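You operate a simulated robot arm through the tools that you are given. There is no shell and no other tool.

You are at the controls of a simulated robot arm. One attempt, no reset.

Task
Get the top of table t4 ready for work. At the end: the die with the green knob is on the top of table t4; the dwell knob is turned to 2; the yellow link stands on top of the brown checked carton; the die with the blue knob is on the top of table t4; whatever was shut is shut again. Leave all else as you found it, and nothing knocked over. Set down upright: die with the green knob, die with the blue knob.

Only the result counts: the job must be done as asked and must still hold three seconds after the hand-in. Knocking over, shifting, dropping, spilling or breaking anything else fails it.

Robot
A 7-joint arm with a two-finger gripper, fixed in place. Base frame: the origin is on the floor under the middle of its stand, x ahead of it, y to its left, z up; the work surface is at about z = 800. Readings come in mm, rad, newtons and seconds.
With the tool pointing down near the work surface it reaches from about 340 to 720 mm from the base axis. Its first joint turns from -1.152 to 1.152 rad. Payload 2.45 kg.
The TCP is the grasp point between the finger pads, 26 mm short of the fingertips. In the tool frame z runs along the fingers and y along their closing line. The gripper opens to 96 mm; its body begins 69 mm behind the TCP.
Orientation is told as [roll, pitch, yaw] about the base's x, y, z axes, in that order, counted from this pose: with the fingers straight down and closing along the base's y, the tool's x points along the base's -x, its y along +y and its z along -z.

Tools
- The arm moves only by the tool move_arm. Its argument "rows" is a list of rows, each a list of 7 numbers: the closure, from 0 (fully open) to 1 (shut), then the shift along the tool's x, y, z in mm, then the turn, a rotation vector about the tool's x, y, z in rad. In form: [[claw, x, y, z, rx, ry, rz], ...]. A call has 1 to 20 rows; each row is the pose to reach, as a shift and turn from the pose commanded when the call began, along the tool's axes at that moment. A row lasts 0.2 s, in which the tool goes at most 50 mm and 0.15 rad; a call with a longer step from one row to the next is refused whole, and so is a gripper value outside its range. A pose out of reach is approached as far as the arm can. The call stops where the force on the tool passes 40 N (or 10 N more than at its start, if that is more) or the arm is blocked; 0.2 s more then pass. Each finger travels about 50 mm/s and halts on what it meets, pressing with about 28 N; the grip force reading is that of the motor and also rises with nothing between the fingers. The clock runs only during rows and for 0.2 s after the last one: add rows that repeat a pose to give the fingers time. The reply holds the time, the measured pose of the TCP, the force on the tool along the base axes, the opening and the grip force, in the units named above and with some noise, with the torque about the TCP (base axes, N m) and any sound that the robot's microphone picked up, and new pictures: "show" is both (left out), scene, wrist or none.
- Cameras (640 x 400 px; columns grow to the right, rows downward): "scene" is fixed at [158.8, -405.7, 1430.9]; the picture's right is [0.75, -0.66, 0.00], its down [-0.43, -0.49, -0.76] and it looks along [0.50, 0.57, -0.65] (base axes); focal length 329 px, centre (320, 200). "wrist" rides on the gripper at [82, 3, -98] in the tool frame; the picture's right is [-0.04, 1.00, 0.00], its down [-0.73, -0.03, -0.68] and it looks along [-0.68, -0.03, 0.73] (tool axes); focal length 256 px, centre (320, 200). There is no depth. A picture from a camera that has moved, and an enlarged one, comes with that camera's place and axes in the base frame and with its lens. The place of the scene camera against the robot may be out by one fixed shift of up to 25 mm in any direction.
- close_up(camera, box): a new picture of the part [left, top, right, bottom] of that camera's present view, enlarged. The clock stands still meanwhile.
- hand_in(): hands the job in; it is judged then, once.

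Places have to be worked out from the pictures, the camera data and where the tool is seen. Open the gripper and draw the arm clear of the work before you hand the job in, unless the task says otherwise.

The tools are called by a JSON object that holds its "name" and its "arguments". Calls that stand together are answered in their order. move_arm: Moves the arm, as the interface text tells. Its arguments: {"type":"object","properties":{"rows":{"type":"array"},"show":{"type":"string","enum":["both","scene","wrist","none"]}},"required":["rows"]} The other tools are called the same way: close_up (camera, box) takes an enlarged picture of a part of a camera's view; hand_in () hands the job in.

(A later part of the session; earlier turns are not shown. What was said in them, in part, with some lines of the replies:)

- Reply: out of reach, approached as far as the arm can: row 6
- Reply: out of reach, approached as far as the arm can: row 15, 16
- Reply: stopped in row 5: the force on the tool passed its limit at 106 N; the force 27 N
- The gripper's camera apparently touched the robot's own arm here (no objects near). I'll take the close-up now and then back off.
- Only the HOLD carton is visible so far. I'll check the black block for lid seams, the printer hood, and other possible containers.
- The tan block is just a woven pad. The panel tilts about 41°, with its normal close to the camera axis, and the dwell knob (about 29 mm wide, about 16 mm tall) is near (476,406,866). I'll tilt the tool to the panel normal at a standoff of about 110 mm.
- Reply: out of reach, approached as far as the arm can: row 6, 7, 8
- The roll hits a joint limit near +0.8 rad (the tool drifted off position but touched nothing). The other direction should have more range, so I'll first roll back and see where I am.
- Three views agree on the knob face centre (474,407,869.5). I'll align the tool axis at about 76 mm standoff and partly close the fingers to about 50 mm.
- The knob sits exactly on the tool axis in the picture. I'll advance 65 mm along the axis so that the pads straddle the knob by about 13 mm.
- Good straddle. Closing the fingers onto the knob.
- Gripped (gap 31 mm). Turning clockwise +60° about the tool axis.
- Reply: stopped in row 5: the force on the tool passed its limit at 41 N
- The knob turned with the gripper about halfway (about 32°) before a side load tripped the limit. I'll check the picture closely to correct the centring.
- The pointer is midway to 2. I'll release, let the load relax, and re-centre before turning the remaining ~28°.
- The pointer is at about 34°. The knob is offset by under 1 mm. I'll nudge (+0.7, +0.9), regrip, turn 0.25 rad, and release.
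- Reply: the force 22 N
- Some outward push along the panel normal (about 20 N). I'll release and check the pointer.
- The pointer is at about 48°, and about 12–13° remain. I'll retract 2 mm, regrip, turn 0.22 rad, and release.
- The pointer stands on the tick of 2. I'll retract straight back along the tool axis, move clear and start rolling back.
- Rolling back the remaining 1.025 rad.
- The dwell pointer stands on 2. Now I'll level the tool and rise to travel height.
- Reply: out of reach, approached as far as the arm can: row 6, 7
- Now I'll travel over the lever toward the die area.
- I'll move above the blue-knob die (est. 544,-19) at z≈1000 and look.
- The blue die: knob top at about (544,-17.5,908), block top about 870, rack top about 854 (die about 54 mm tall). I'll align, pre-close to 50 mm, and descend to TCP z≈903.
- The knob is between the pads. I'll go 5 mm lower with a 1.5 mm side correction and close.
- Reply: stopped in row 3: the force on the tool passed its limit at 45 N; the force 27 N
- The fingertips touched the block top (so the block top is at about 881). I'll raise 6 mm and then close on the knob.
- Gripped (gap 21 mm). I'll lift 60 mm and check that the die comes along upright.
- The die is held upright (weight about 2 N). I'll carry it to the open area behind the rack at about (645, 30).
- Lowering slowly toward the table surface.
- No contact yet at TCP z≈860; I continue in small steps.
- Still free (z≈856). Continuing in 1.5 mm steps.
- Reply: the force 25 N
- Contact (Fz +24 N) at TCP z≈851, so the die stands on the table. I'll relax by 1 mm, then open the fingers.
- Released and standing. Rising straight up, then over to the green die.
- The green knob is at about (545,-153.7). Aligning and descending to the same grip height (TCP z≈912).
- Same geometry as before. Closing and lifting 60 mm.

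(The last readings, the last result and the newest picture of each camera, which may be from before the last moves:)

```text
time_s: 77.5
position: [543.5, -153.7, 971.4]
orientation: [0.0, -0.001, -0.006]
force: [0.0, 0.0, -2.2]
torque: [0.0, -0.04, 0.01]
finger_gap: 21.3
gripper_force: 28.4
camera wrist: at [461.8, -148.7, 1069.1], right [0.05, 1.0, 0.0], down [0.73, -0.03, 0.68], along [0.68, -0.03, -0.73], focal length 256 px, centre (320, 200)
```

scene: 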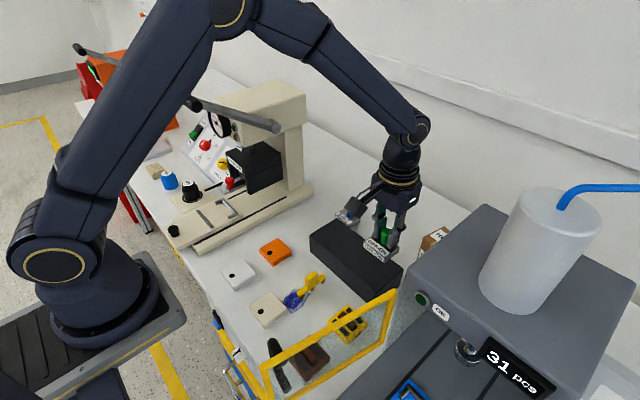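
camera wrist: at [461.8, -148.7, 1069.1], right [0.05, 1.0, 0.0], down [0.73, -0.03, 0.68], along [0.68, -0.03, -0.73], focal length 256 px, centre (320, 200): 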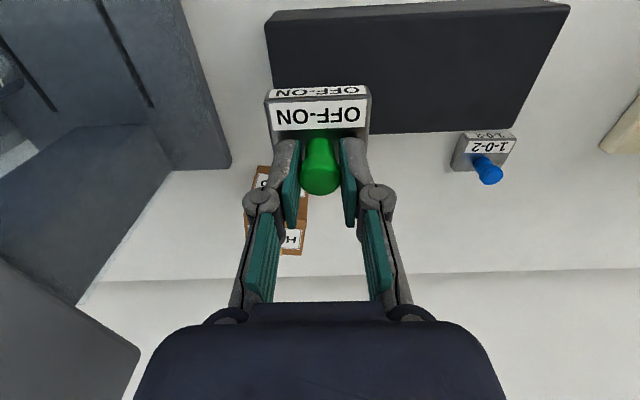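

Lifted upright. Carrying it to about (645,-65) behind the rack and lowering to just above contact height.

{"name": "move_arm", "arguments": {"rows": [[0.9, -34, 29, 0, 0, 0, 0], [0.9, -68, 59, 0, 0, 0, 0], [0.9, -101, 88, 0, 0, 0, 0], [0.9, -101, 88, 30, 0, 0, 0], [0.9, -101, 88, 65, 0, 0, 0], [0.9, -101, 88, 95, 0, 0, 0], [0.9, -101, 88, 108, 0, 0, 0], [0.9, -101, 88, 114, 0, 0, 0], [0.9, -101, 88, 114, 0, 0, 0]]}}

```text
time_s: 79.5
position: [645.8, -65.5, 858.9]
orientation: [0.002, -0.002, -0.006]
force: [-0.4, -1.0, -2.4]
torque: [0.01, 0.0, -0.03]
finger_gap: 21.3
gripper_force: 27.6
camera wrist: at [563.0, -61.8, 956.5], right [0.05, 1.0, 0.0], down [0.73, -0.03, 0.68], along [0.68, -0.03, -0.73], focal length 256 px, centre (320, 200)
```

scene: 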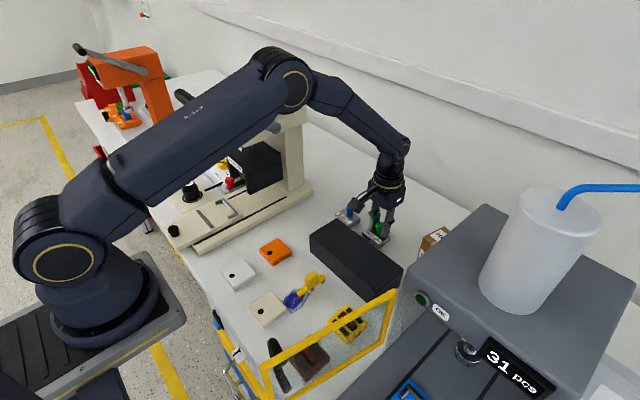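
wrist: 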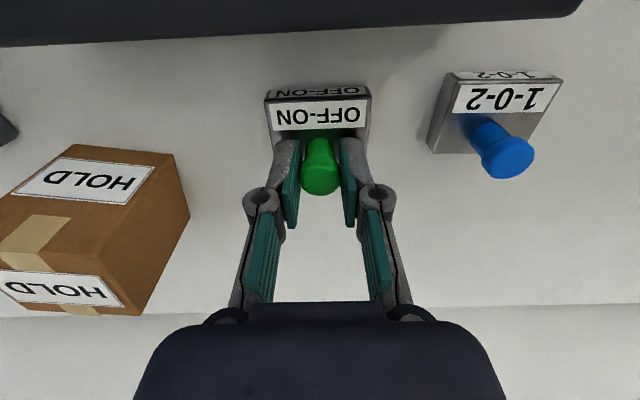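

Now stepping down the last few millimetres to contact.

{"name": "move_arm", "arguments": {"rows": [[0.9, 0, 0, 2, 0, 0, 0], [0.9, 0, 0, 4, 0, 0, 0], [0.9, 0, 0, 6, 0, 0, 0], [0.9, 0, 0, 6, 0, 0, 0]], "show": "none"}}

```text
time_s: 80.5
position: [645.5, -65.5, 853.0]
orientation: [0.003, -0.002, -0.005]
force: [0.6, 0.0, -2.4]
torque: [0.02, -0.03, 0.0]
finger_gap: 21.3
gripper_force: 28.2
```

{"name": "move_arm", "arguments": {"rows": [[0.9, 0, 0, 1.5, 0, 0, 0], [0.9, 0, 0, 2.5, 0, 0, 0], [0.9, 0, 0, 2.5, 0, 0, 0]], "show": "none"}}

```text
time_s: 81.3
position: [645.6, -65.5, 852.6]
orientation: [0.004, -0.003, -0.005]
force: [-2.5, -0.5, 10.6]
torque: [0.01, 0.42, -0.02]
finger_gap: 21.5
gripper_force: 28.1
```

Contact (Fz +10.6 N): the die stands on the table. Relax slightly, open, and rise.

{"name": "move_arm", "arguments": {"rows": [[0.9, 0, 0, -0.6, 0, 0, 0], [0.75, 0, 0, -0.6, 0, 0, 0], [0.6, 0, 0, -0.6, 0, 0, 0], [0.5, 0, 0, -0.6, 0, 0, 0], [0.5, 0, 0, -0.6, 0, 0, 0], [0.5, 0, 0, -15, 0, 0, 0], [0.5, 0, 0, -45, 0, 0, 0], [0.5, 0, 0, -90, 0, 0, 0], [0.5, 0, 0, -130, 0, 0, 0], [0.5, 0, 0, -130, 0, 0, 0]]}}

{"name": "close_up", "arguments": {"camera": "wrist", "box": [0, 0, 420, 260]}}

```text
time_s: 83.5
position: [644.6, -65.5, 983.1]
orientation: [0.003, -0.001, -0.006]
force: [-0.1, -0.4, 0.3]
torque: [-0.01, -0.04, -0.02]
finger_gap: 48.3
gripper_force: 0.2
camera wrist: at [562.6, -61.6, 1080.5], right [0.04, 1.0, 0.0], down [0.73, -0.03, 0.68], along [0.68, -0.03, -0.73], focal length 256 px, centre (320, 200)
```

scene: 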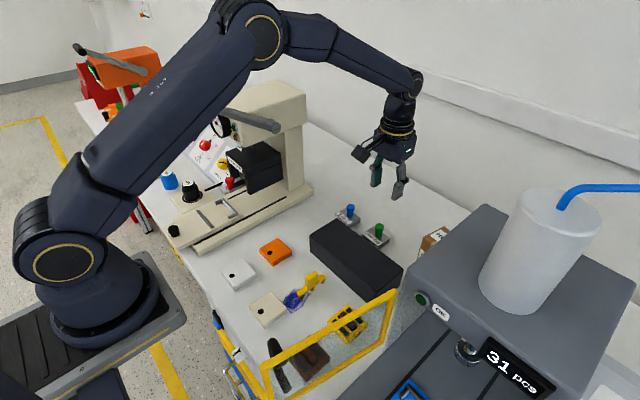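
wrist: 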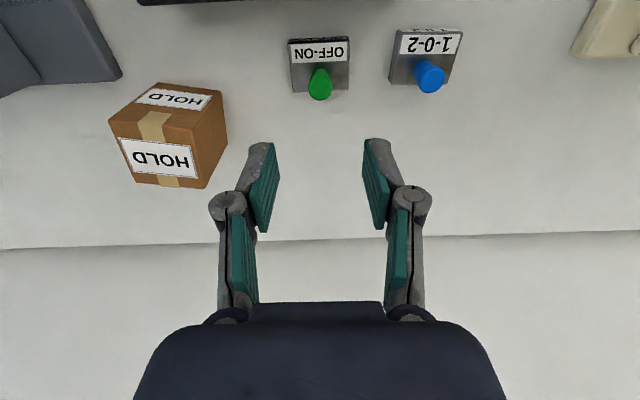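

```text
1.52 times, centred on (210, 130) of wrist
camera zoom: at [562.6, -61.6, 1080.5], right [0.04, 1.0, 0.0], down [0.73, -0.03, 0.68], along [0.68, -0.03, -0.73], focal length 390 px, centre (488, 307)
```

zoom: 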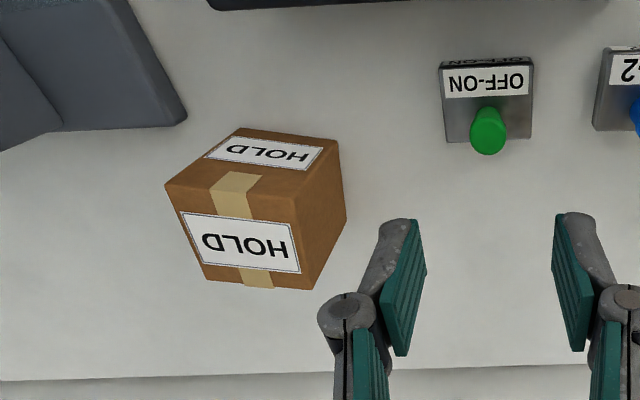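

Both dies stand on the table. The carton's top: corners about (648,-237), (662,-170), (725,-185), (713,-254), centre about (687,-211), z≈884, rotated about −12°. Next I'll look at the yellow link from above.

{"name": "move_arm", "arguments": {"rows": [[0.3, 44, 0, 0, 0, 0, 0], [0.1, 88, 0, 0, 0, 0, 0], [0, 132, 0, 0, 0, 0, 0], [0, 176, 0, 5, 0, 0, 0], [0, 218, -2, 25, 0, 0, 0], [0, 218, -2, 25, 0, 0, 0]]}}

{"name": "close_up", "arguments": {"camera": "wrist", "box": [230, 30, 410, 170]}}

{"name": "close_up", "arguments": {"camera": "scene", "box": [275, 260, 345, 315]}}

```text
time_s: 84.9
position: [424.4, -65.3, 954.1]
orientation: [0.003, -0.004, -0.006]
force: [-0.3, -0.2, 0.2]
torque: [0.01, 0.02, 0.02]
finger_gap: 95.9
gripper_force: 0.0
camera wrist: at [342.4, -60.7, 1053.6], right [0.05, 1.0, 0.0], down [0.73, -0.03, 0.68], along [0.68, -0.03, -0.73], focal length 256 px, centre (320, 200)
```

scene: 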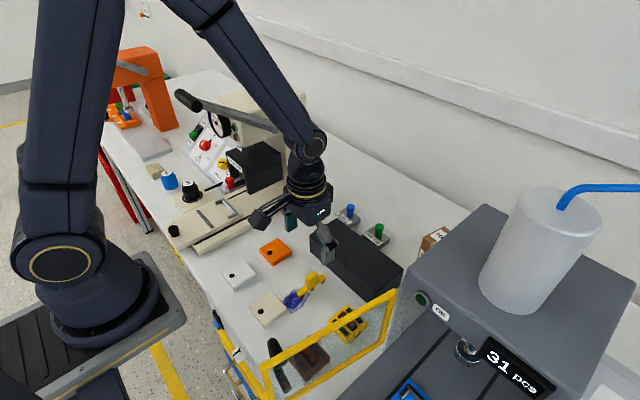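
wrist: 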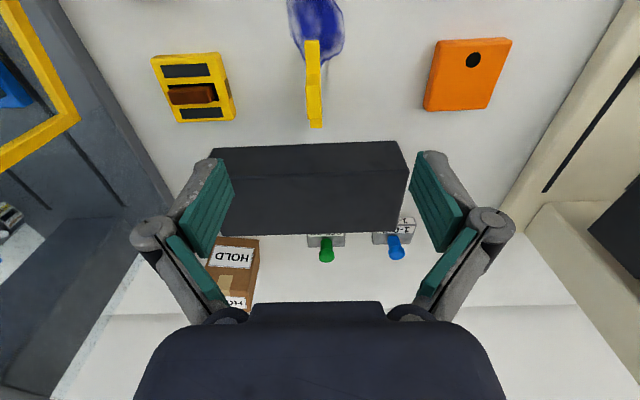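

```text
2.86 times, centred on (320, 100) of wrist
camera zoom: at [342.4, -60.7, 1053.6], right [0.05, 1.0, 0.0], down [0.73, -0.03, 0.68], along [0.68, -0.03, -0.73], focal length 731 px, centre (320, 486)
```

zoom: 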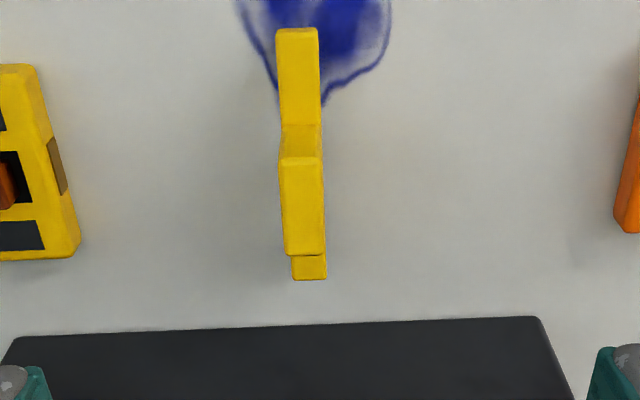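

```text
7.27 times, centred on (310, 288) of scene
camera zoom: at [158.8, -405.7, 1430.9], right [0.75, -0.66, 0.0], down [-0.43, -0.49, -0.76], along [0.5, 0.57, -0.65], focal length 2390 px, centre (393, -436)
```

zoom: 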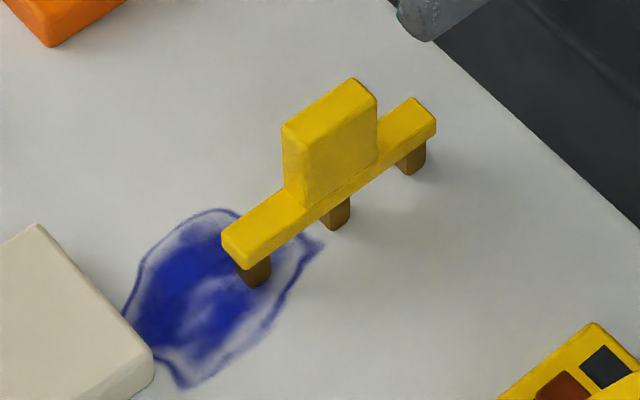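

The link: bar about 75×12 mm along x on three pegs, its tab at x≈412–440, y≈-69, top z≈848. I'll pre-close to 50 mm and descend to z≈880 to check alignment with the tab.

{"name": "move_arm", "arguments": {"rows": [[0.2, -2, -3.9, 25, 0, 0, 0], [0.4, -2, -3.9, 50, 0, 0, 0], [0.48, -2, -3.9, 74, 0, 0, 0], [0.48, -2, -3.9, 74, 0, 0, 0]], "show": "wrist"}}

{"name": "close_up", "arguments": {"camera": "wrist", "box": [230, 60, 410, 220]}}

```text
time_s: 85.9
position: [430.3, -71.8, 880.6]
orientation: [0.002, -0.002, -0.005]
force: [-0.2, -0.2, 0.1]
torque: [0.0, 0.04, 0.02]
finger_gap: 49.7
gripper_force: 0.0
camera wrist: at [348.1, -66.8, 977.6], right [0.05, 1.0, 0.0], down [0.73, -0.03, 0.68], along [0.68, -0.03, -0.73], focal length 256 px, centre (320, 200)
```

wrist: 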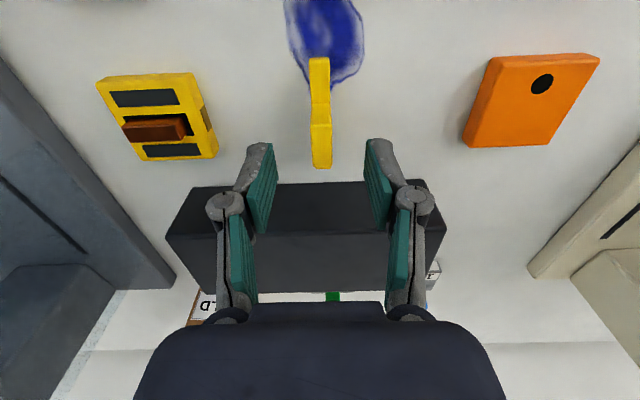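

```text
2.50 times, centred on (320, 140) of wrist
camera zoom: at [348.1, -66.8, 977.6], right [0.05, 1.0, 0.0], down [0.73, -0.03, 0.68], along [0.68, -0.03, -0.73], focal length 640 px, centre (320, 350)
```

zoom: 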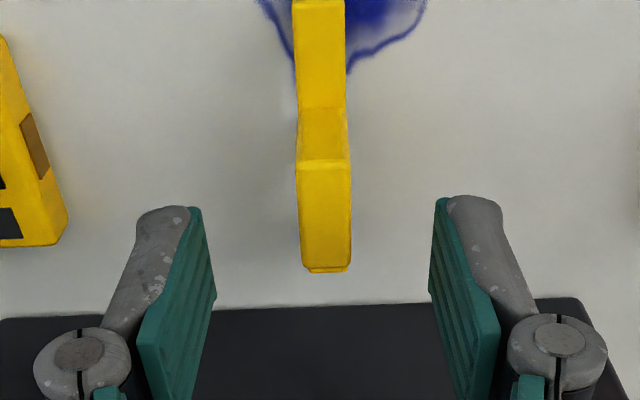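

The tab sits 3.3 mm toward the robot and about 1.8 mm to +y of the tool axis. Correcting and descending to TCP z≈852.

{"name": "move_arm", "arguments": {"rows": [[0.48, 3.3, 1.8, 8, 0, 0, 0], [0.48, 3.3, 1.8, 18, 0, 0, 0], [0.48, 3.3, 1.8, 25, 0, 0, 0], [0.48, 3.3, 1.8, 28, 0, 0, 0], [0.48, 3.3, 1.8, 28, 0, 0, 0]], "show": "wrist"}}

{"name": "close_up", "arguments": {"camera": "wrist", "box": [230, 60, 410, 220]}}

{"name": "close_up", "arguments": {"camera": "scene", "box": [260, 230, 380, 320]}}

```text
time_s: 87.1
position: [425.7, -70.8, 852.2]
orientation: [0.003, -0.002, -0.005]
force: [0.0, -0.4, -0.6]
torque: [0.0, -0.01, -0.03]
finger_gap: 49.8
gripper_force: 0.0
camera wrist: at [343.9, -65.3, 950.0], right [0.04, 1.0, 0.0], down [0.73, -0.03, 0.68], along [0.68, -0.03, -0.73], focal length 256 px, centre (320, 200)
```

wrist: 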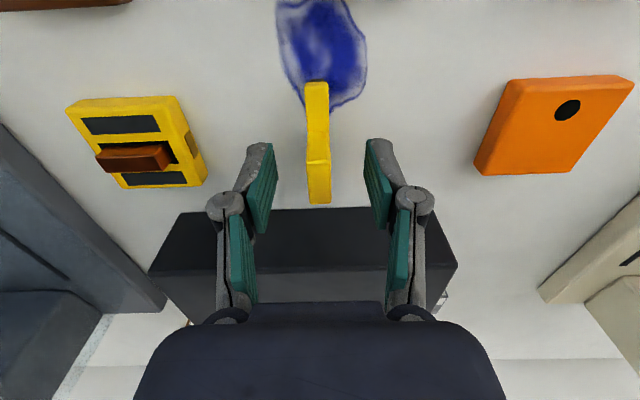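

```text
2.50 times, centred on (320, 140) of wrist
camera zoom: at [343.9, -65.3, 950.0], right [0.04, 1.0, 0.0], down [0.73, -0.03, 0.68], along [0.68, -0.03, -0.73], focal length 640 px, centre (320, 350)
```

zoom: 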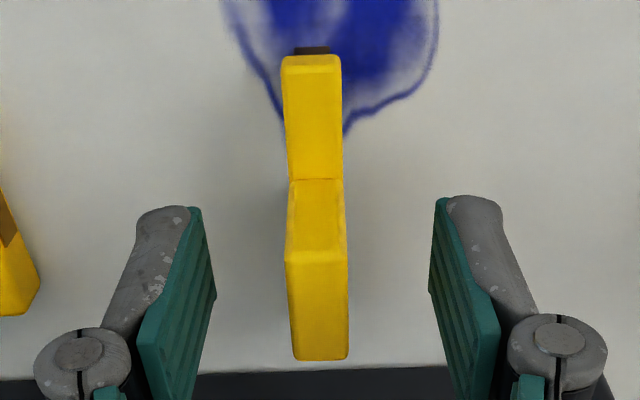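

```text
4.44 times, centred on (320, 275) of scene
camera zoom: at [158.8, -405.7, 1430.9], right [0.75, -0.66, 0.0], down [-0.43, -0.49, -0.76], along [0.5, 0.57, -0.65], focal length 1461 px, centre (320, -133)
```

zoom: 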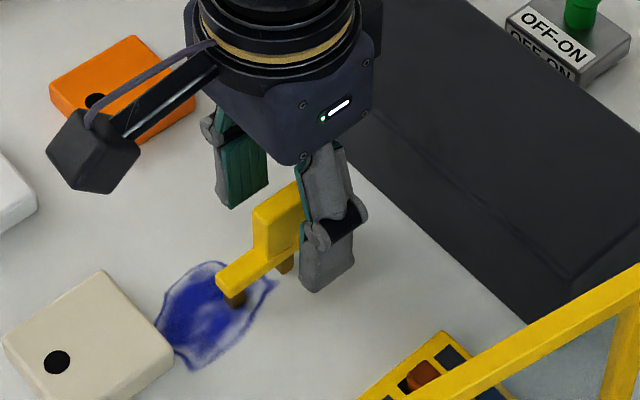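

Aligned. Closing on the tab and lifting gently.

{"name": "move_arm", "arguments": {"rows": [[0.6, 0, -0.8, 0, 0, 0, 0], [0.72, 0, -0.8, 0, 0, 0, 0], [0.84, 0, -0.8, 0, 0, 0, 0], [0.95, 0, -0.8, 0, 0, 0, 0], [0.97, 0, -0.8, 0, 0, 0, 0], [0.97, 0, -0.8, 0, 0, 0, 0]], "show": "wrist"}}

```text
time_s: 88.5
position: [426.5, -70.1, 852.9]
orientation: [0.001, -0.001, -0.004]
force: [-0.2, -0.4, 1.1]
torque: [0.0, 0.0, 0.01]
finger_gap: 10.9
gripper_force: 27.8
camera wrist: at [344.0, -65.6, 950.6], right [0.05, 1.0, 0.0], down [0.73, -0.03, 0.68], along [0.68, -0.03, -0.73], focal length 256 px, centre (320, 200)
```

wrist: 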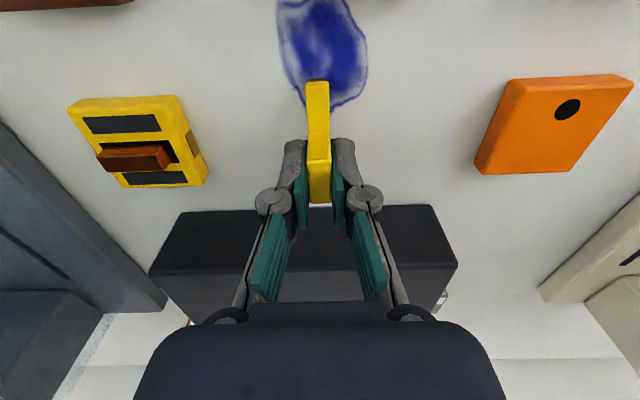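

Gripped (gap 10.9 mm). Lifting to about z=990.

{"name": "move_arm", "arguments": {"rows": [[0.97, 0, 0, -5, 0, 0, 0], [0.97, 0, 0, -25, 0, 0, 0], [0.97, 0, 0, -60, 0, 0, 0], [0.97, 0, 0, -100, 0, 0, 0], [0.97, 0, 0, -138, 0, 0, 0], [0.97, 0, 0, -138, 0, 0, 0]]}}

{"name": "close_up", "arguments": {"camera": "scene", "box": [260, 170, 400, 290]}}

```text
time_s: 89.9
position: [426.6, -70.7, 992.9]
orientation: [0.002, -0.001, -0.005]
force: [0.0, 0.2, -0.4]
torque: [0.0, 0.0, 0.03]
finger_gap: 11.2
gripper_force: 27.7
camera wrist: at [344.3, -66.4, 1091.1], right [0.05, 1.0, 0.0], down [0.73, -0.03, 0.68], along [0.68, -0.03, -0.73], focal length 256 px, centre (320, 200)
```

scene: 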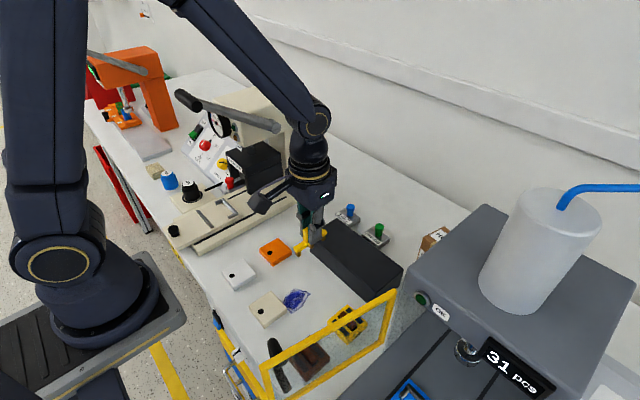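
wrist: 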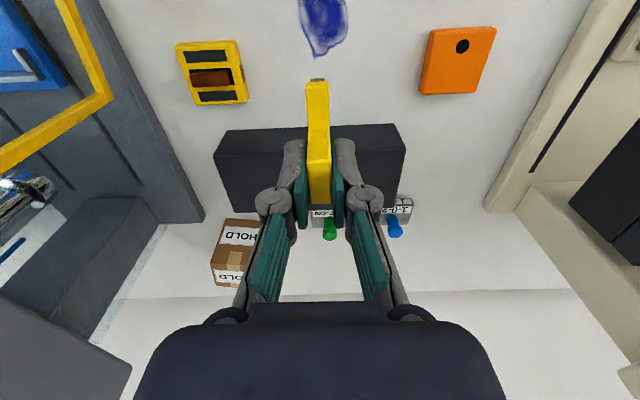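

```text
3.33 times, centred on (330, 230) of scene
camera zoom: at [158.8, -405.7, 1430.9], right [0.75, -0.66, 0.0], down [-0.43, -0.49, -0.76], along [0.5, 0.57, -0.65], focal length 1096 px, centre (287, 100)
```

zoom: 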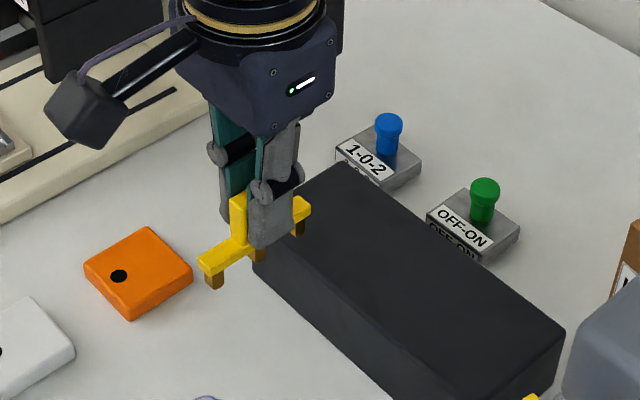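

The link is held upright. I'll carry it toward the carton (first to about (630,-120)) while turning the tool by −57° so the link will lie along the carton's top diagonal, with the camera away from the grey machine.

{"name": "move_arm", "arguments": {"rows": [[0.97, -29, -7, 0, 0, 0, 0.12], [0.97, -58, -14, 0, 0, 0, 0.25], [0.97, -87, -21, 0, 0, 0, 0.38], [0.97, -116, -28, 0, 0, 0, 0.51], [0.97, -145, -35, 0, 0, 0, 0.64], [0.97, -174, -42, 0, 0, 0, 0.77], [0.97, -203, -49, 0, 0, 0, 0.89], [0.97, -203, -49, 0, 0, 0, 1.0], [0.97, -203, -49, 0, 0, 0, 1.0]]}}

```text
time_s: 91.9
position: [629.9, -121.3, 992.3]
orientation: [0.004, 0.0, -1.009]
force: [-0.2, -0.9, -0.6]
torque: [0.03, -0.01, 0.02]
finger_gap: 11.0
gripper_force: 27.6
camera wrist: at [588.3, -49.5, 1090.0], right [0.87, 0.5, 0.0], down [0.37, -0.64, 0.68], along [0.34, -0.59, -0.73], focal length 256 px, centre (320, 200)
```

scene: 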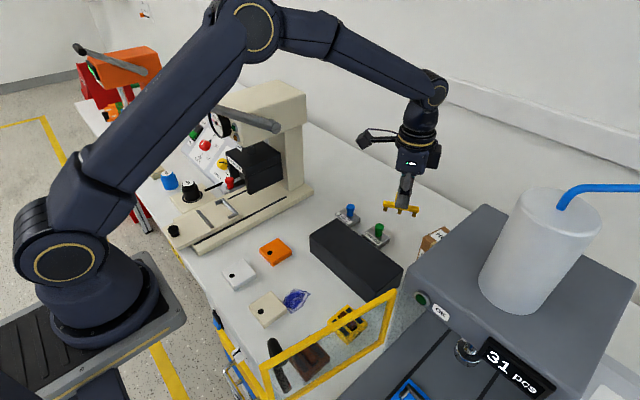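
wrist: 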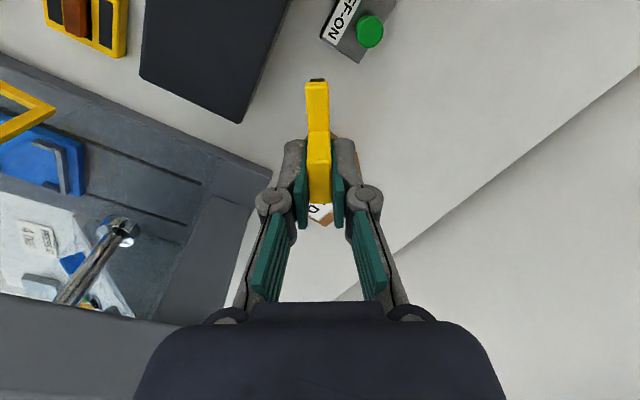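

Now moving over the carton at this height to check reach and alignment.

{"name": "move_arm", "arguments": {"rows": [[0.97, -35, 0.1, 0, 0, 0, 0], [0.97, -70, 0.2, 0, 0, 0, 0], [0.97, -104, 0.4, 0, 0, 0, 0], [0.97, -104, 0.4, 0, 0, 0, 0]]}}

{"name": "close_up", "arguments": {"camera": "wrist", "box": [210, 30, 430, 250]}}

{"name": "close_up", "arguments": {"camera": "scene", "box": [360, 140, 500, 270]}}

```text
time_s: 92.9
position: [686.1, -211.0, 992.2]
orientation: [0.002, 0.002, -1.005]
force: [0.8, 0.3, 0.0]
torque: [0.0, 0.01, 0.01]
finger_gap: 10.8
gripper_force: 27.7
camera wrist: at [644.5, -138.7, 1090.1], right [0.87, 0.5, 0.0], down [0.37, -0.64, 0.68], along [0.34, -0.59, -0.74], focal length 256 px, centre (320, 200)
```

scene: 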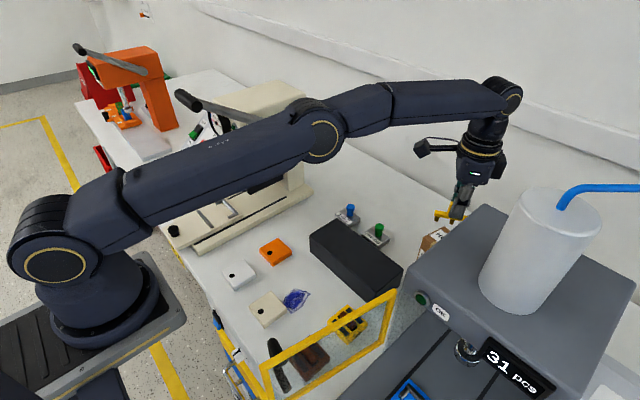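
wrist: 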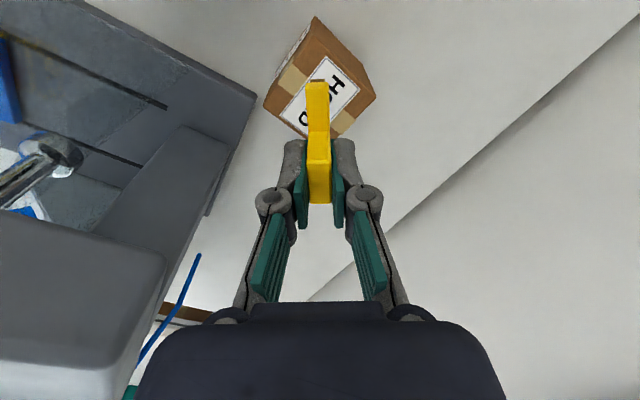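

```text
1.82 times, centred on (320, 140) of wrist
camera zoom: at [644.5, -138.7, 1090.1], right [0.87, 0.5, 0.0], down [0.37, -0.64, 0.68], along [0.34, -0.59, -0.74], focal length 465 px, centre (320, 309)
```

zoom: 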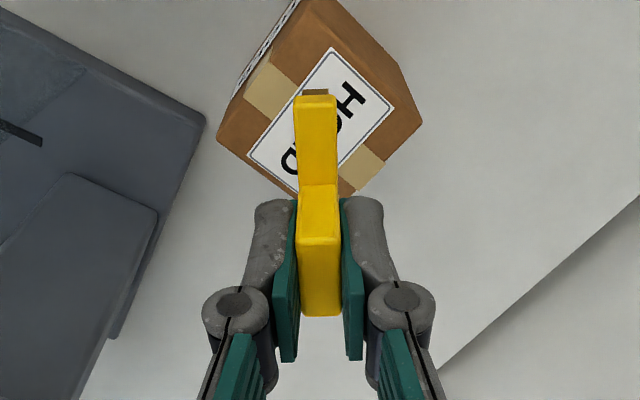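

```text
3.08 times, centred on (430, 205) of scene
camera zoom: at [158.8, -405.8, 1430.9], right [0.75, -0.66, 0.0], down [-0.43, -0.49, -0.76], along [0.5, 0.57, -0.65], focal length 1011 px, centre (-18, 185)
```

zoom: 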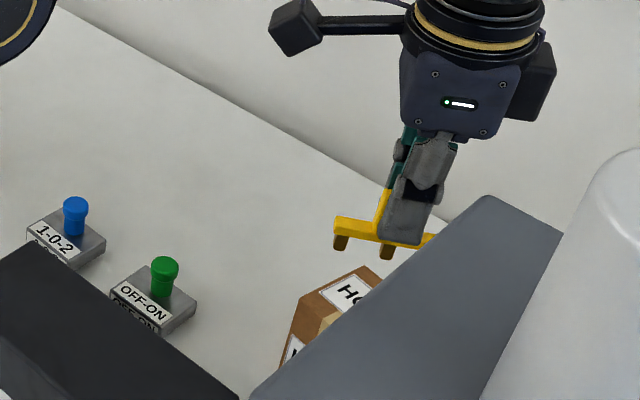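

There is something brown at the lower left of the wrist view, behind the grey machine. I'll enlarge that.

{"name": "close_up", "arguments": {"camera": "wrist", "box": [110, 240, 270, 360]}}

{"name": "close_up", "arguments": {"camera": "wrist", "box": [0, 200, 240, 400]}}

```text
3.33 times, centred on (190, 300) of wrist
camera zoom: at [644.5, -138.7, 1090.1], right [0.87, 0.5, 0.0], down [0.37, -0.64, 0.68], along [0.34, -0.59, -0.74], focal length 853 px, centre (753, -133)
```

zoom: 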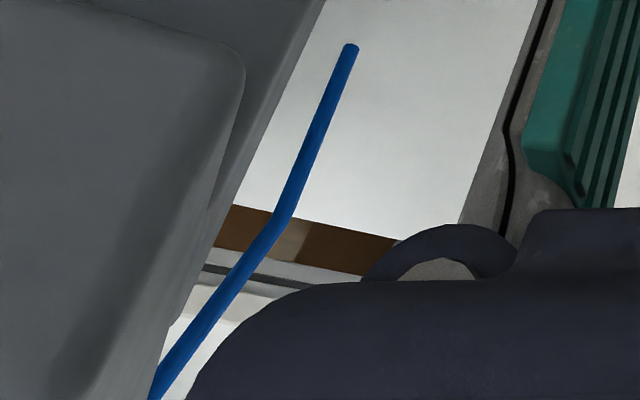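

```text
2.00 times, centred on (120, 300) of wrist
camera zoom: at [644.5, -138.7, 1090.1], right [0.87, 0.5, 0.0], down [0.37, -0.64, 0.68], along [0.34, -0.59, -0.74], focal length 512 px, centre (720, 0)
```

zoom: 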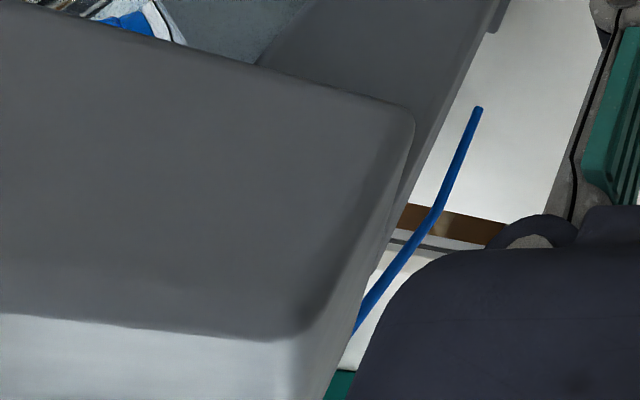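

That brown strip lies in the gap beyond the table's edge on the floor level, out of reach. The carton top centre (686,-211) and diagonal match my pose. I'll lower toward the carton top, then creep to contact.

{"name": "move_arm", "arguments": {"rows": [[0.97, 0, 0, 15, 0, 0, 0], [0.97, 0, 0, 30, 0, 0, 0], [0.97, 0, 0, 42, 0, 0, 0], [0.97, 0, 0, 47, 0, 0, 0], [0.97, 0, 0, 47, 0, 0, 0]]}}

{"name": "close_up", "arguments": {"camera": "wrist", "box": [210, 30, 430, 250]}}

{"name": "close_up", "arguments": {"camera": "scene", "box": [380, 160, 490, 270]}}

```text
time_s: 94.1
position: [686.2, -208.7, 944.7]
orientation: [0.005, 0.0, -1.005]
force: [0.4, -0.5, -0.7]
torque: [0.0, 0.0, 0.01]
finger_gap: 10.7
gripper_force: 27.4
camera wrist: at [644.3, -136.7, 1042.9], right [0.86, 0.5, 0.0], down [0.37, -0.64, 0.68], along [0.34, -0.59, -0.73], focal length 256 px, centre (320, 200)
```

scene: 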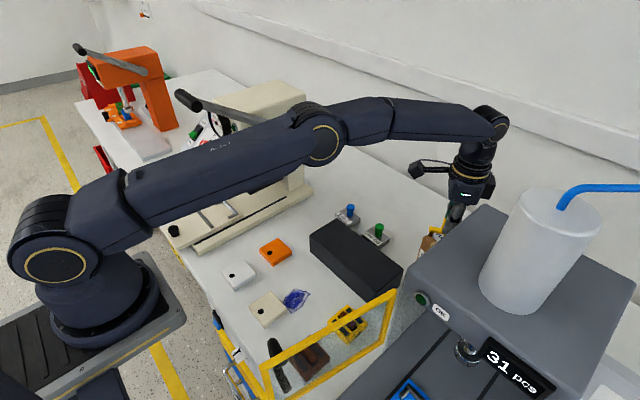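
wrist: 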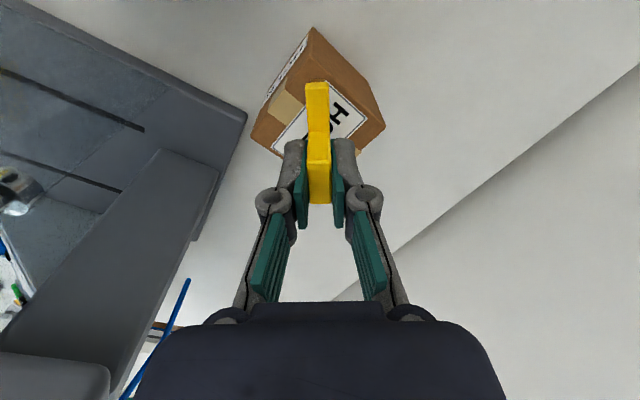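

```text
1.82 times, centred on (320, 140) of wrist
camera zoom: at [644.3, -136.7, 1042.9], right [0.86, 0.5, 0.0], down [0.37, -0.64, 0.68], along [0.34, -0.59, -0.73], focal length 465 px, centre (320, 309)
```

zoom: 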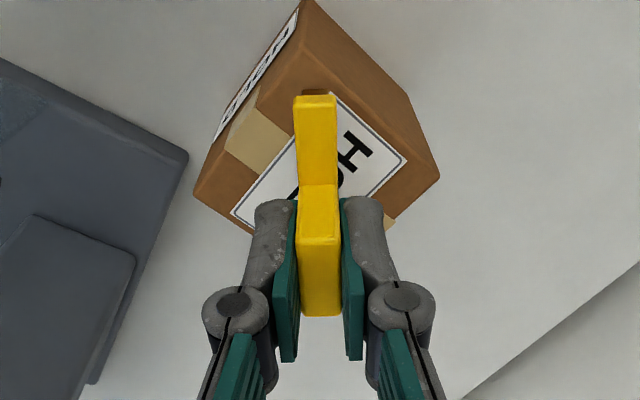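

```text
3.64 times, centred on (435, 215) of scene
camera zoom: at [158.8, -405.8, 1430.9], right [0.75, -0.66, 0.0], down [-0.43, -0.49, -0.76], along [0.5, 0.57, -0.65], focal length 1195 px, centre (-98, 146)
```

zoom: 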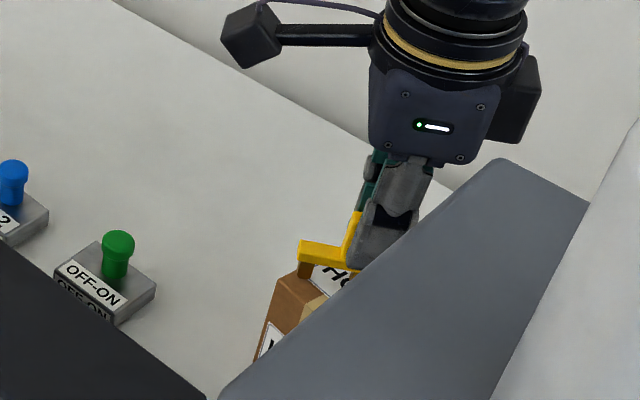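

Alignment with the carton's diagonal looks right. Creeping down.

{"name": "move_arm", "arguments": {"rows": [[0.97, 0, 0, 2, 0, 0, 0], [0.97, 0, 0, 4, 0, 0, 0], [0.97, 0, 0, 5, 0, 0, 0], [0.97, 0, 0, 5, 0, 0, 0]], "show": "none"}}

```text
time_s: 95.1
position: [685.2, -207.5, 940.4]
orientation: [0.004, 0.0, -1.005]
force: [1.3, -1.4, 7.2]
torque: [-0.22, -0.07, 0.01]
finger_gap: 10.9
gripper_force: 27.6
```

First contact (Fz 7 N, on the far leg) at z≈940. Pressing a further 1 mm to seat all legs.

{"name": "move_arm", "arguments": {"rows": [[0.97, 0, 0, 0.7, 0, 0, 0], [0.97, 0, 0, 1.2, 0, 0, 0], [0.97, 0, 0, 1.2, 0, 0, 0]]}}

{"name": "close_up", "arguments": {"camera": "wrist", "box": [210, 30, 430, 250]}}

{"name": "close_up", "arguments": {"camera": "scene", "box": [390, 190, 480, 270]}}

```text
time_s: 95.9
position: [685.8, -207.1, 939.2]
orientation: [0.005, -0.004, -1.005]
force: [-0.8, -2.6, 25.4]
torque: [-0.1, 0.09, 0.01]
finger_gap: 10.9
gripper_force: 28.4
camera wrist: at [643.3, -135.7, 1037.6], right [0.86, 0.5, 0.01], down [0.36, -0.64, 0.68], along [0.35, -0.59, -0.73], focal length 256 px, centre (320, 200)
```

scene: 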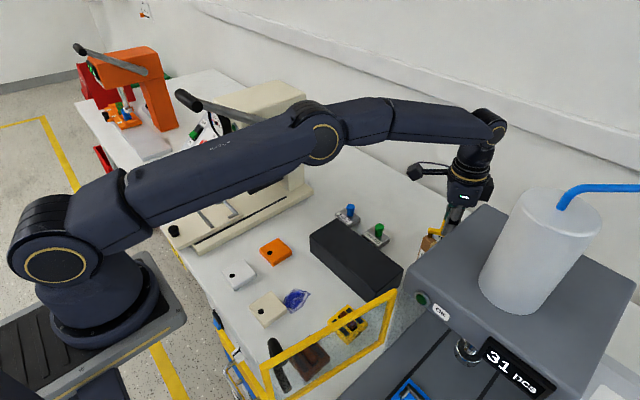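
wrist: 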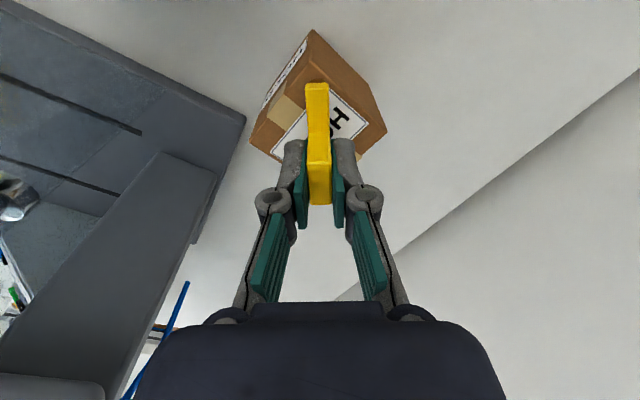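

```text
1.82 times, centred on (320, 140) of wrist
camera zoom: at [643.3, -135.7, 1037.6], right [0.86, 0.5, 0.01], down [0.36, -0.64, 0.68], along [0.35, -0.59, -0.73], focal length 465 px, centre (320, 309)
```

zoom: 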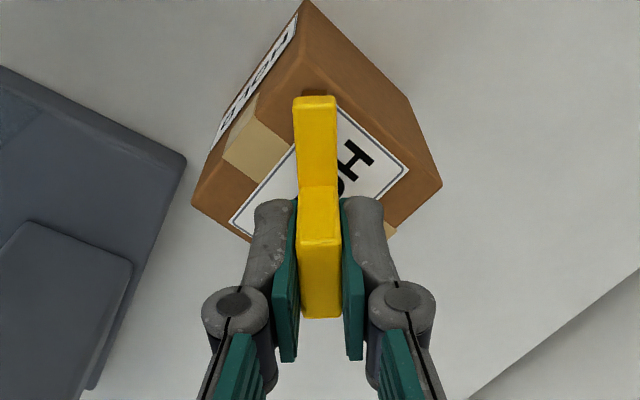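

```text
5.00 times, centred on (435, 230) of scene
camera zoom: at [158.2, -405.6, 1431.0], right [0.75, -0.66, 0.0], down [-0.43, -0.49, -0.76], along [0.5, 0.57, -0.65], focal length 1644 px, centre (-255, 50)
```

zoom: 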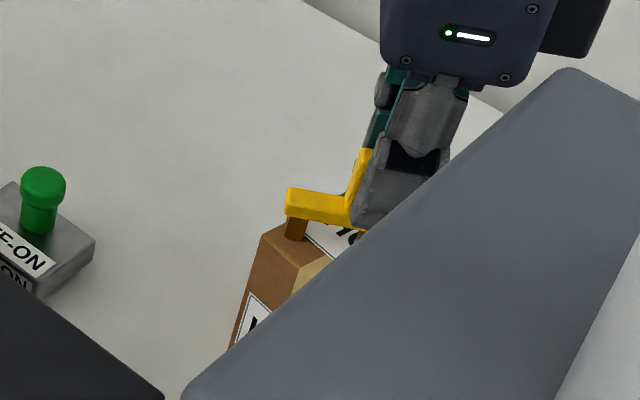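

Both ends are loaded now (Fz 25 N, balanced torque) and all legs lie on the carton top. I'll relax 1 mm and open the fingers slowly.

{"name": "move_arm", "arguments": {"rows": [[0.97, 0, 0, -1.2, 0, 0, 0], [0.97, 0, 0, -1.2, 0, 0, 0], [0.85, 0, 0, -1.2, 0, 0, 0], [0.75, 0, 0, -1.2, 0, 0, 0], [0.65, 0, 0, -1.2, 0, 0, 0], [0.65, 0, 0, -1.2, 0, 0, 0]]}}

{"name": "close_up", "arguments": {"camera": "wrist", "box": [210, 30, 430, 250]}}

```text
time_s: 97.3
position: [684.5, -207.8, 938.6]
orientation: [0.003, 0.0, -1.006]
force: [-0.8, 0.3, 0.5]
torque: [0.02, -0.01, 0.01]
finger_gap: 33.7
gripper_force: 0.1
camera wrist: at [642.9, -135.9, 1036.7], right [0.86, 0.5, 0.0], down [0.37, -0.64, 0.68], along [0.34, -0.59, -0.73], focal length 256 px, centre (320, 200)
```

scene: 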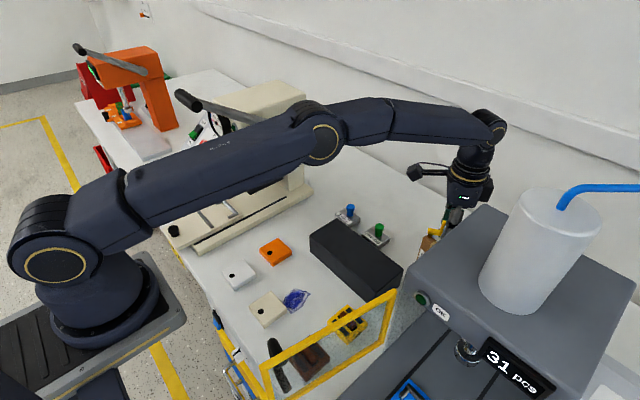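
wrist: 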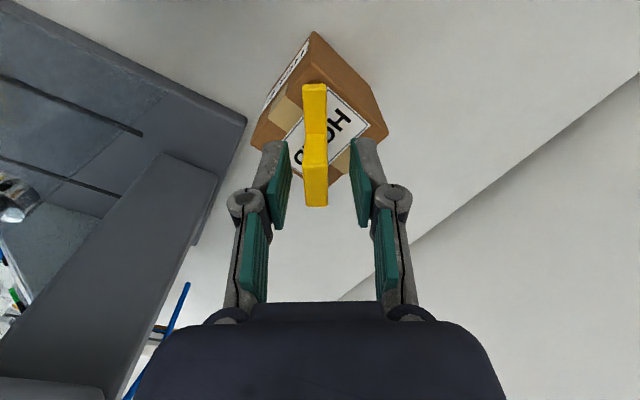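

```text
1.82 times, centred on (320, 140) of wrist
camera zoom: at [642.9, -135.9, 1036.7], right [0.86, 0.5, 0.0], down [0.37, -0.64, 0.68], along [0.34, -0.59, -0.73], focal length 465 px, centre (320, 309)
```

zoom: 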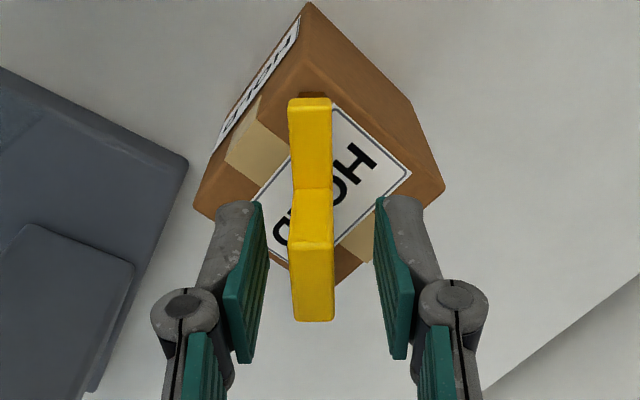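

The link stands on the carton. Rising straight up, first slowly.

{"name": "move_arm", "arguments": {"rows": [[0.65, 0, 1, -6, 0, 0, 0], [0.65, 0, 1, -20, 0, 0, 0], [0.65, 0, 1, -40, 0, 0, 0], [0.65, 0, 1, -60, 0, 0, 0], [0.65, 0, 1, -75, 0, 0, 0], [0.65, 0, 1, -75, 0, 0, 0]]}}

{"name": "close_up", "arguments": {"camera": "wrist", "box": [210, 0, 430, 220]}}

{"name": "close_up", "arguments": {"camera": "scene", "box": [380, 180, 480, 270]}}

```text
time_s: 98.7
position: [684.7, -207.2, 1015.2]
orientation: [0.004, 0.001, -1.005]
force: [-0.1, 0.7, -0.5]
torque: [-0.01, -0.01, -0.01]
finger_gap: 33.5
gripper_force: 0.1
camera wrist: at [643.8, -136.0, 1113.3], right [0.87, 0.5, 0.0], down [0.37, -0.64, 0.68], along [0.34, -0.59, -0.73], focal length 256 px, centre (320, 200)
```

scene: 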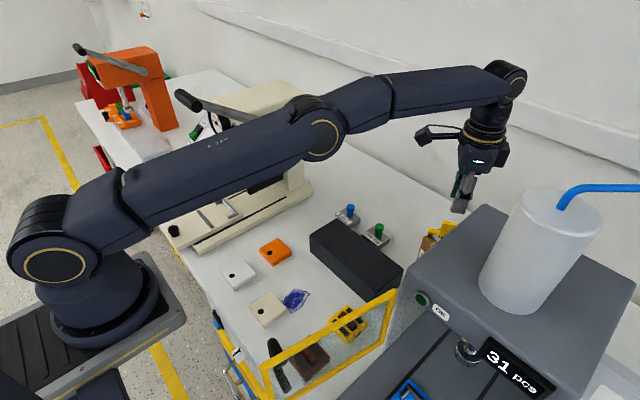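
wrist: 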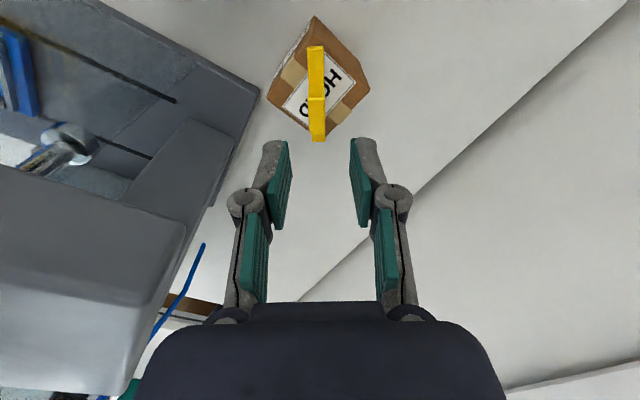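

```text
1.82 times, centred on (320, 110) of wrist
camera zoom: at [643.8, -136.0, 1113.3], right [0.87, 0.5, 0.0], down [0.37, -0.64, 0.68], along [0.34, -0.59, -0.73], focal length 465 px, centre (320, 364)
```

zoom: 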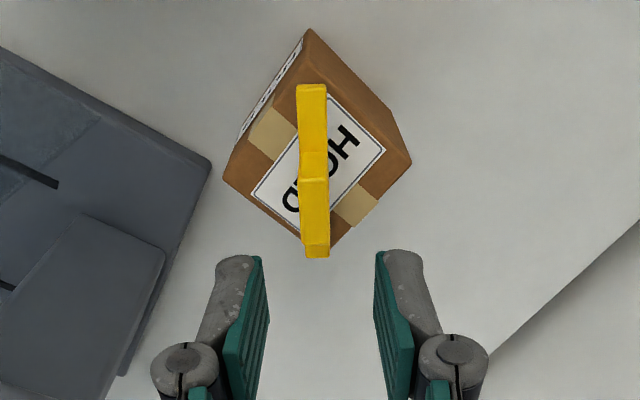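

```text
4.44 times, centred on (430, 225) of scene
camera zoom: at [158.8, -405.7, 1430.9], right [0.75, -0.66, 0.0], down [-0.43, -0.49, -0.76], along [0.5, 0.57, -0.65], focal length 1461 px, centre (-169, 89)
```

zoom: 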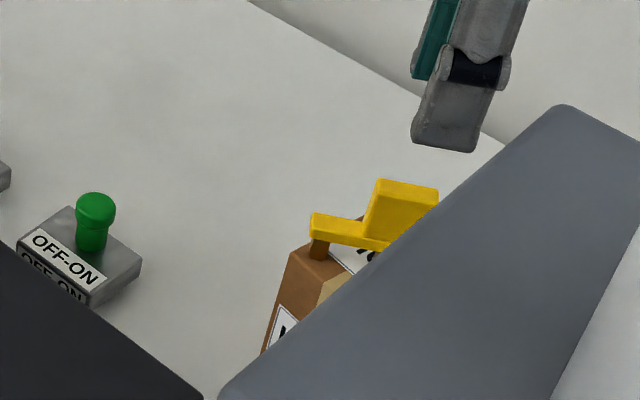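

The link stands along the diagonal of the carton top. Now I'll draw the arm up and back, untwisting, to a clear pose above the middle of the table.

{"name": "move_arm", "arguments": {"rows": [[0.65, 6.9, -1.5, -40, 0, 0, 0], [0.5, 37.2, -11.9, -75, 0, 0, -0.14], [0.3, 73.7, -26.6, -97, 0, 0, -0.28], [0.1, 114.4, -45.8, -115, 0, 0, -0.42], [0, 155, -65, -130, 0, 0, -0.56], [0, 195.6, -84.2, -140, 0, 0, -0.7], [0, 236.2, -103.4, -150, 0, 0, -0.84], [0, 273.3, -122.6, -150, 0, 0, -0.97], [0, 273.3, -122.6, -150, 0, 0, -1.005], [0, 273.3, -122.6, -150, 0, 0, -1.005]]}}

{"name": "close_up", "arguments": {"camera": "scene", "box": [220, 190, 460, 340]}}

{"name": "close_up", "arguments": {"camera": "wrist", "box": [100, 0, 500, 250]}}

```text
time_s: 100.9
position: [433.0, -40.9, 1165.7]
orientation: [0.002, -0.002, 0.003]
force: [0.1, 0.1, 0.0]
torque: [-0.02, -0.02, 0.02]
finger_gap: 96.1
gripper_force: 0.1
camera wrist: at [351.7, -36.6, 1263.7], right [0.04, 1.0, 0.0], down [0.73, -0.03, 0.68], along [0.68, -0.02, -0.73], focal length 256 px, centre (320, 200)
```

scene: 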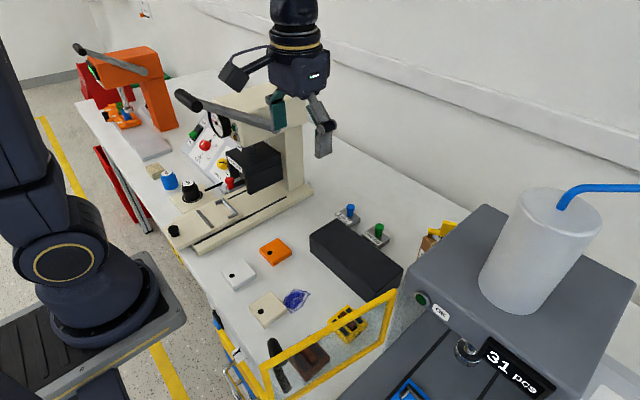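
wrist: 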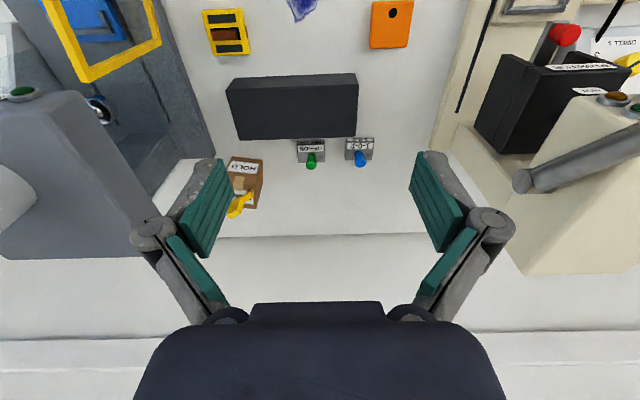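

```text
2.67 times, centred on (340, 265) of scene
camera zoom: at [158.8, -405.7, 1430.9], right [0.75, -0.66, 0.0], down [-0.43, -0.49, -0.76], along [0.5, 0.57, -0.65], focal length 876 px, centre (267, 27)
```

zoom: 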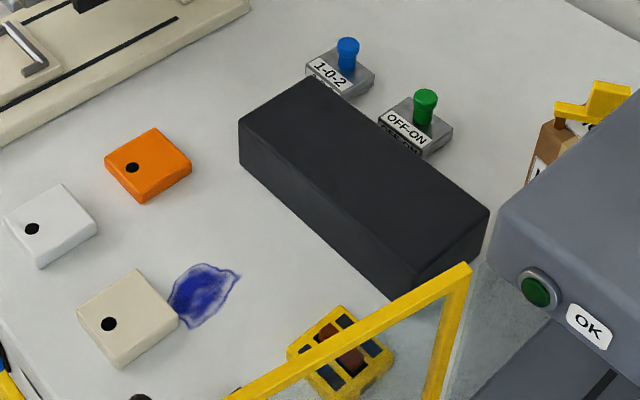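

```text
1.60 times, centred on (300, 125) of wrist
camera zoom: at [351.7, -36.6, 1263.7], right [0.04, 1.0, 0.0], down [0.73, -0.03, 0.68], along [0.68, -0.02, -0.73], focal length 410 px, centre (352, 320)
```

zoom: 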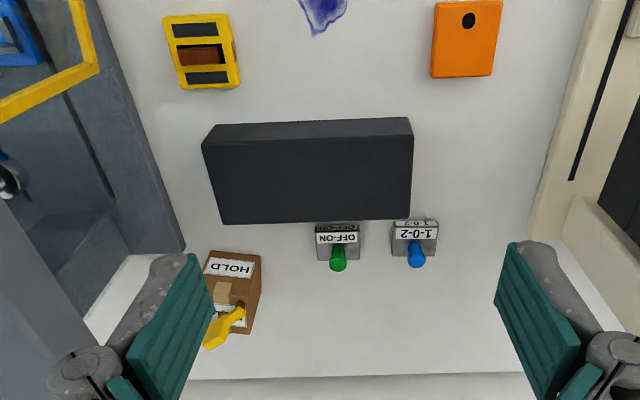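

Everything looks in place. A last look at the dials and the link before handing in.

{"name": "close_up", "arguments": {"camera": "scene", "box": [180, 100, 280, 200]}}

{"name": "close_up", "arguments": {"camera": "wrist", "box": [200, 140, 290, 230]}}

{"name": "close_up", "arguments": {"camera": "scene", "box": [400, 200, 480, 260]}}

```text
4.00 times, centred on (230, 150) of scene
camera zoom: at [158.8, -405.7, 1430.9], right [0.75, -0.66, 0.0], down [-0.43, -0.49, -0.76], along [0.5, 0.57, -0.65], focal length 1315 px, centre (680, 400)
```

zoom: 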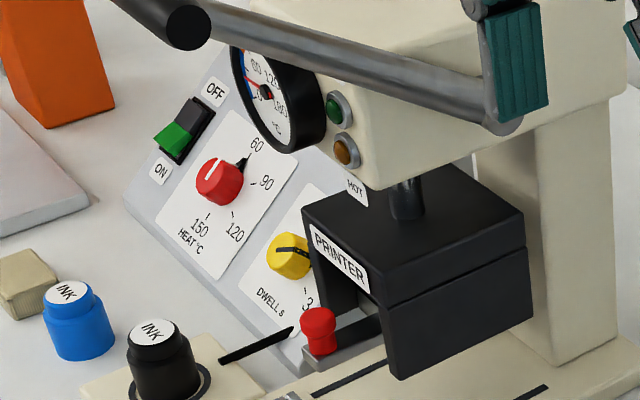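

```text
4.44 times, centred on (245, 185) of wrist
camera zoom: at [351.7, -36.6, 1263.7], right [0.04, 1.0, 0.0], down [0.73, -0.03, 0.68], along [0.68, -0.02, -0.73], focal length 1138 px, centre (653, 267)
```

zoom: 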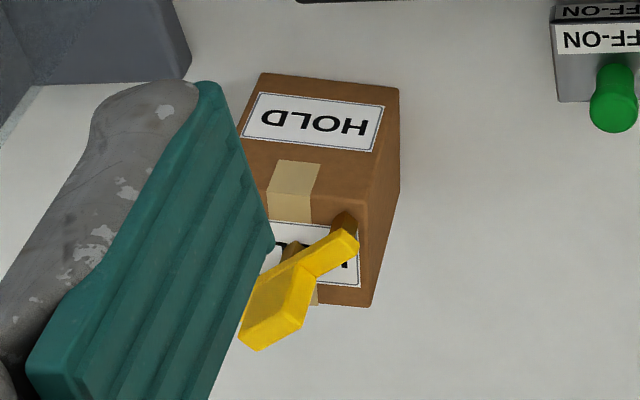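

```text
6.67 times, centred on (440, 230) of scene
camera zoom: at [158.8, -405.7, 1430.9], right [0.75, -0.66, 0.0], down [-0.43, -0.49, -0.76], along [0.5, 0.57, -0.65], focal length 2191 px, centre (-480, 0)
```

zoom: 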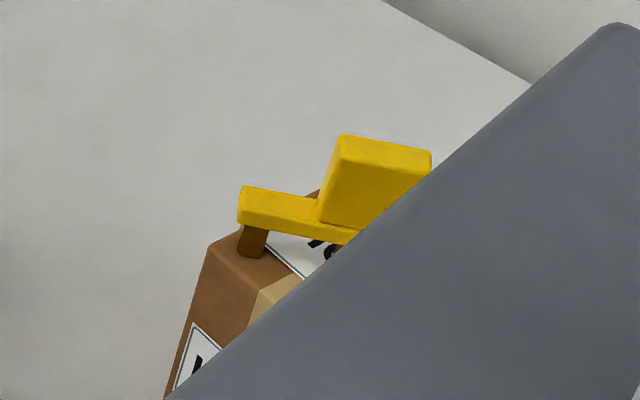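

Both dies stand on T4, the dwell knob points at 2, and nothing was opened. The yellow link stands on the only brown carton I could find within reach. That carton carries HOLD labels, and I saw no "checked" marking on the faces I could view, so its identity rests on it being the only candidate. The gripper is open and clear, so I'm handing in.

{"name": "hand_in", "arguments": {}}

```text
The job is handed in.
```

I handed the job in, but I'm not sure the yellow link is on the right carton. I could only find one brown carton within reach, and it is labelled HOLD. I saw no "checked" marking on its front, top or left (+y) side. The other two sides stayed out of view.

| Item | State at hand-in |
|---|---|
| Die with the blue knob | Upright on the top of table T4, just behind the black rack |
| Die with the green knob | Upright on the top of table T4, beside the blue one |
| Dwell knob | Turned from 1 to 2, with the pointer on the mark |
| Yellow link | Standing along the diagonal of that carton's top |
| Anything shut | I opened nothing, so everything that was shut still is |

- **Other cartons:** I checked the rest of T4 and the gap beside it. The only other brown carton I saw was at floor level past the table's right edge, out of reach.
- **Hard contacts:** Three moves stopped on high force.
    - The gripper bumped the robot's own arm at 106 N while I was looking around.
    - The fingers pressed the blue die's block at 45 N, before I lifted it.
    - The first turn of the dwell knob reached 41 N, so I finished it in smaller turns.
- **Afterwards:** Nothing was knocked over, and I saw nothing else out of place in the last pictures. The gripper is open and clear of the work.
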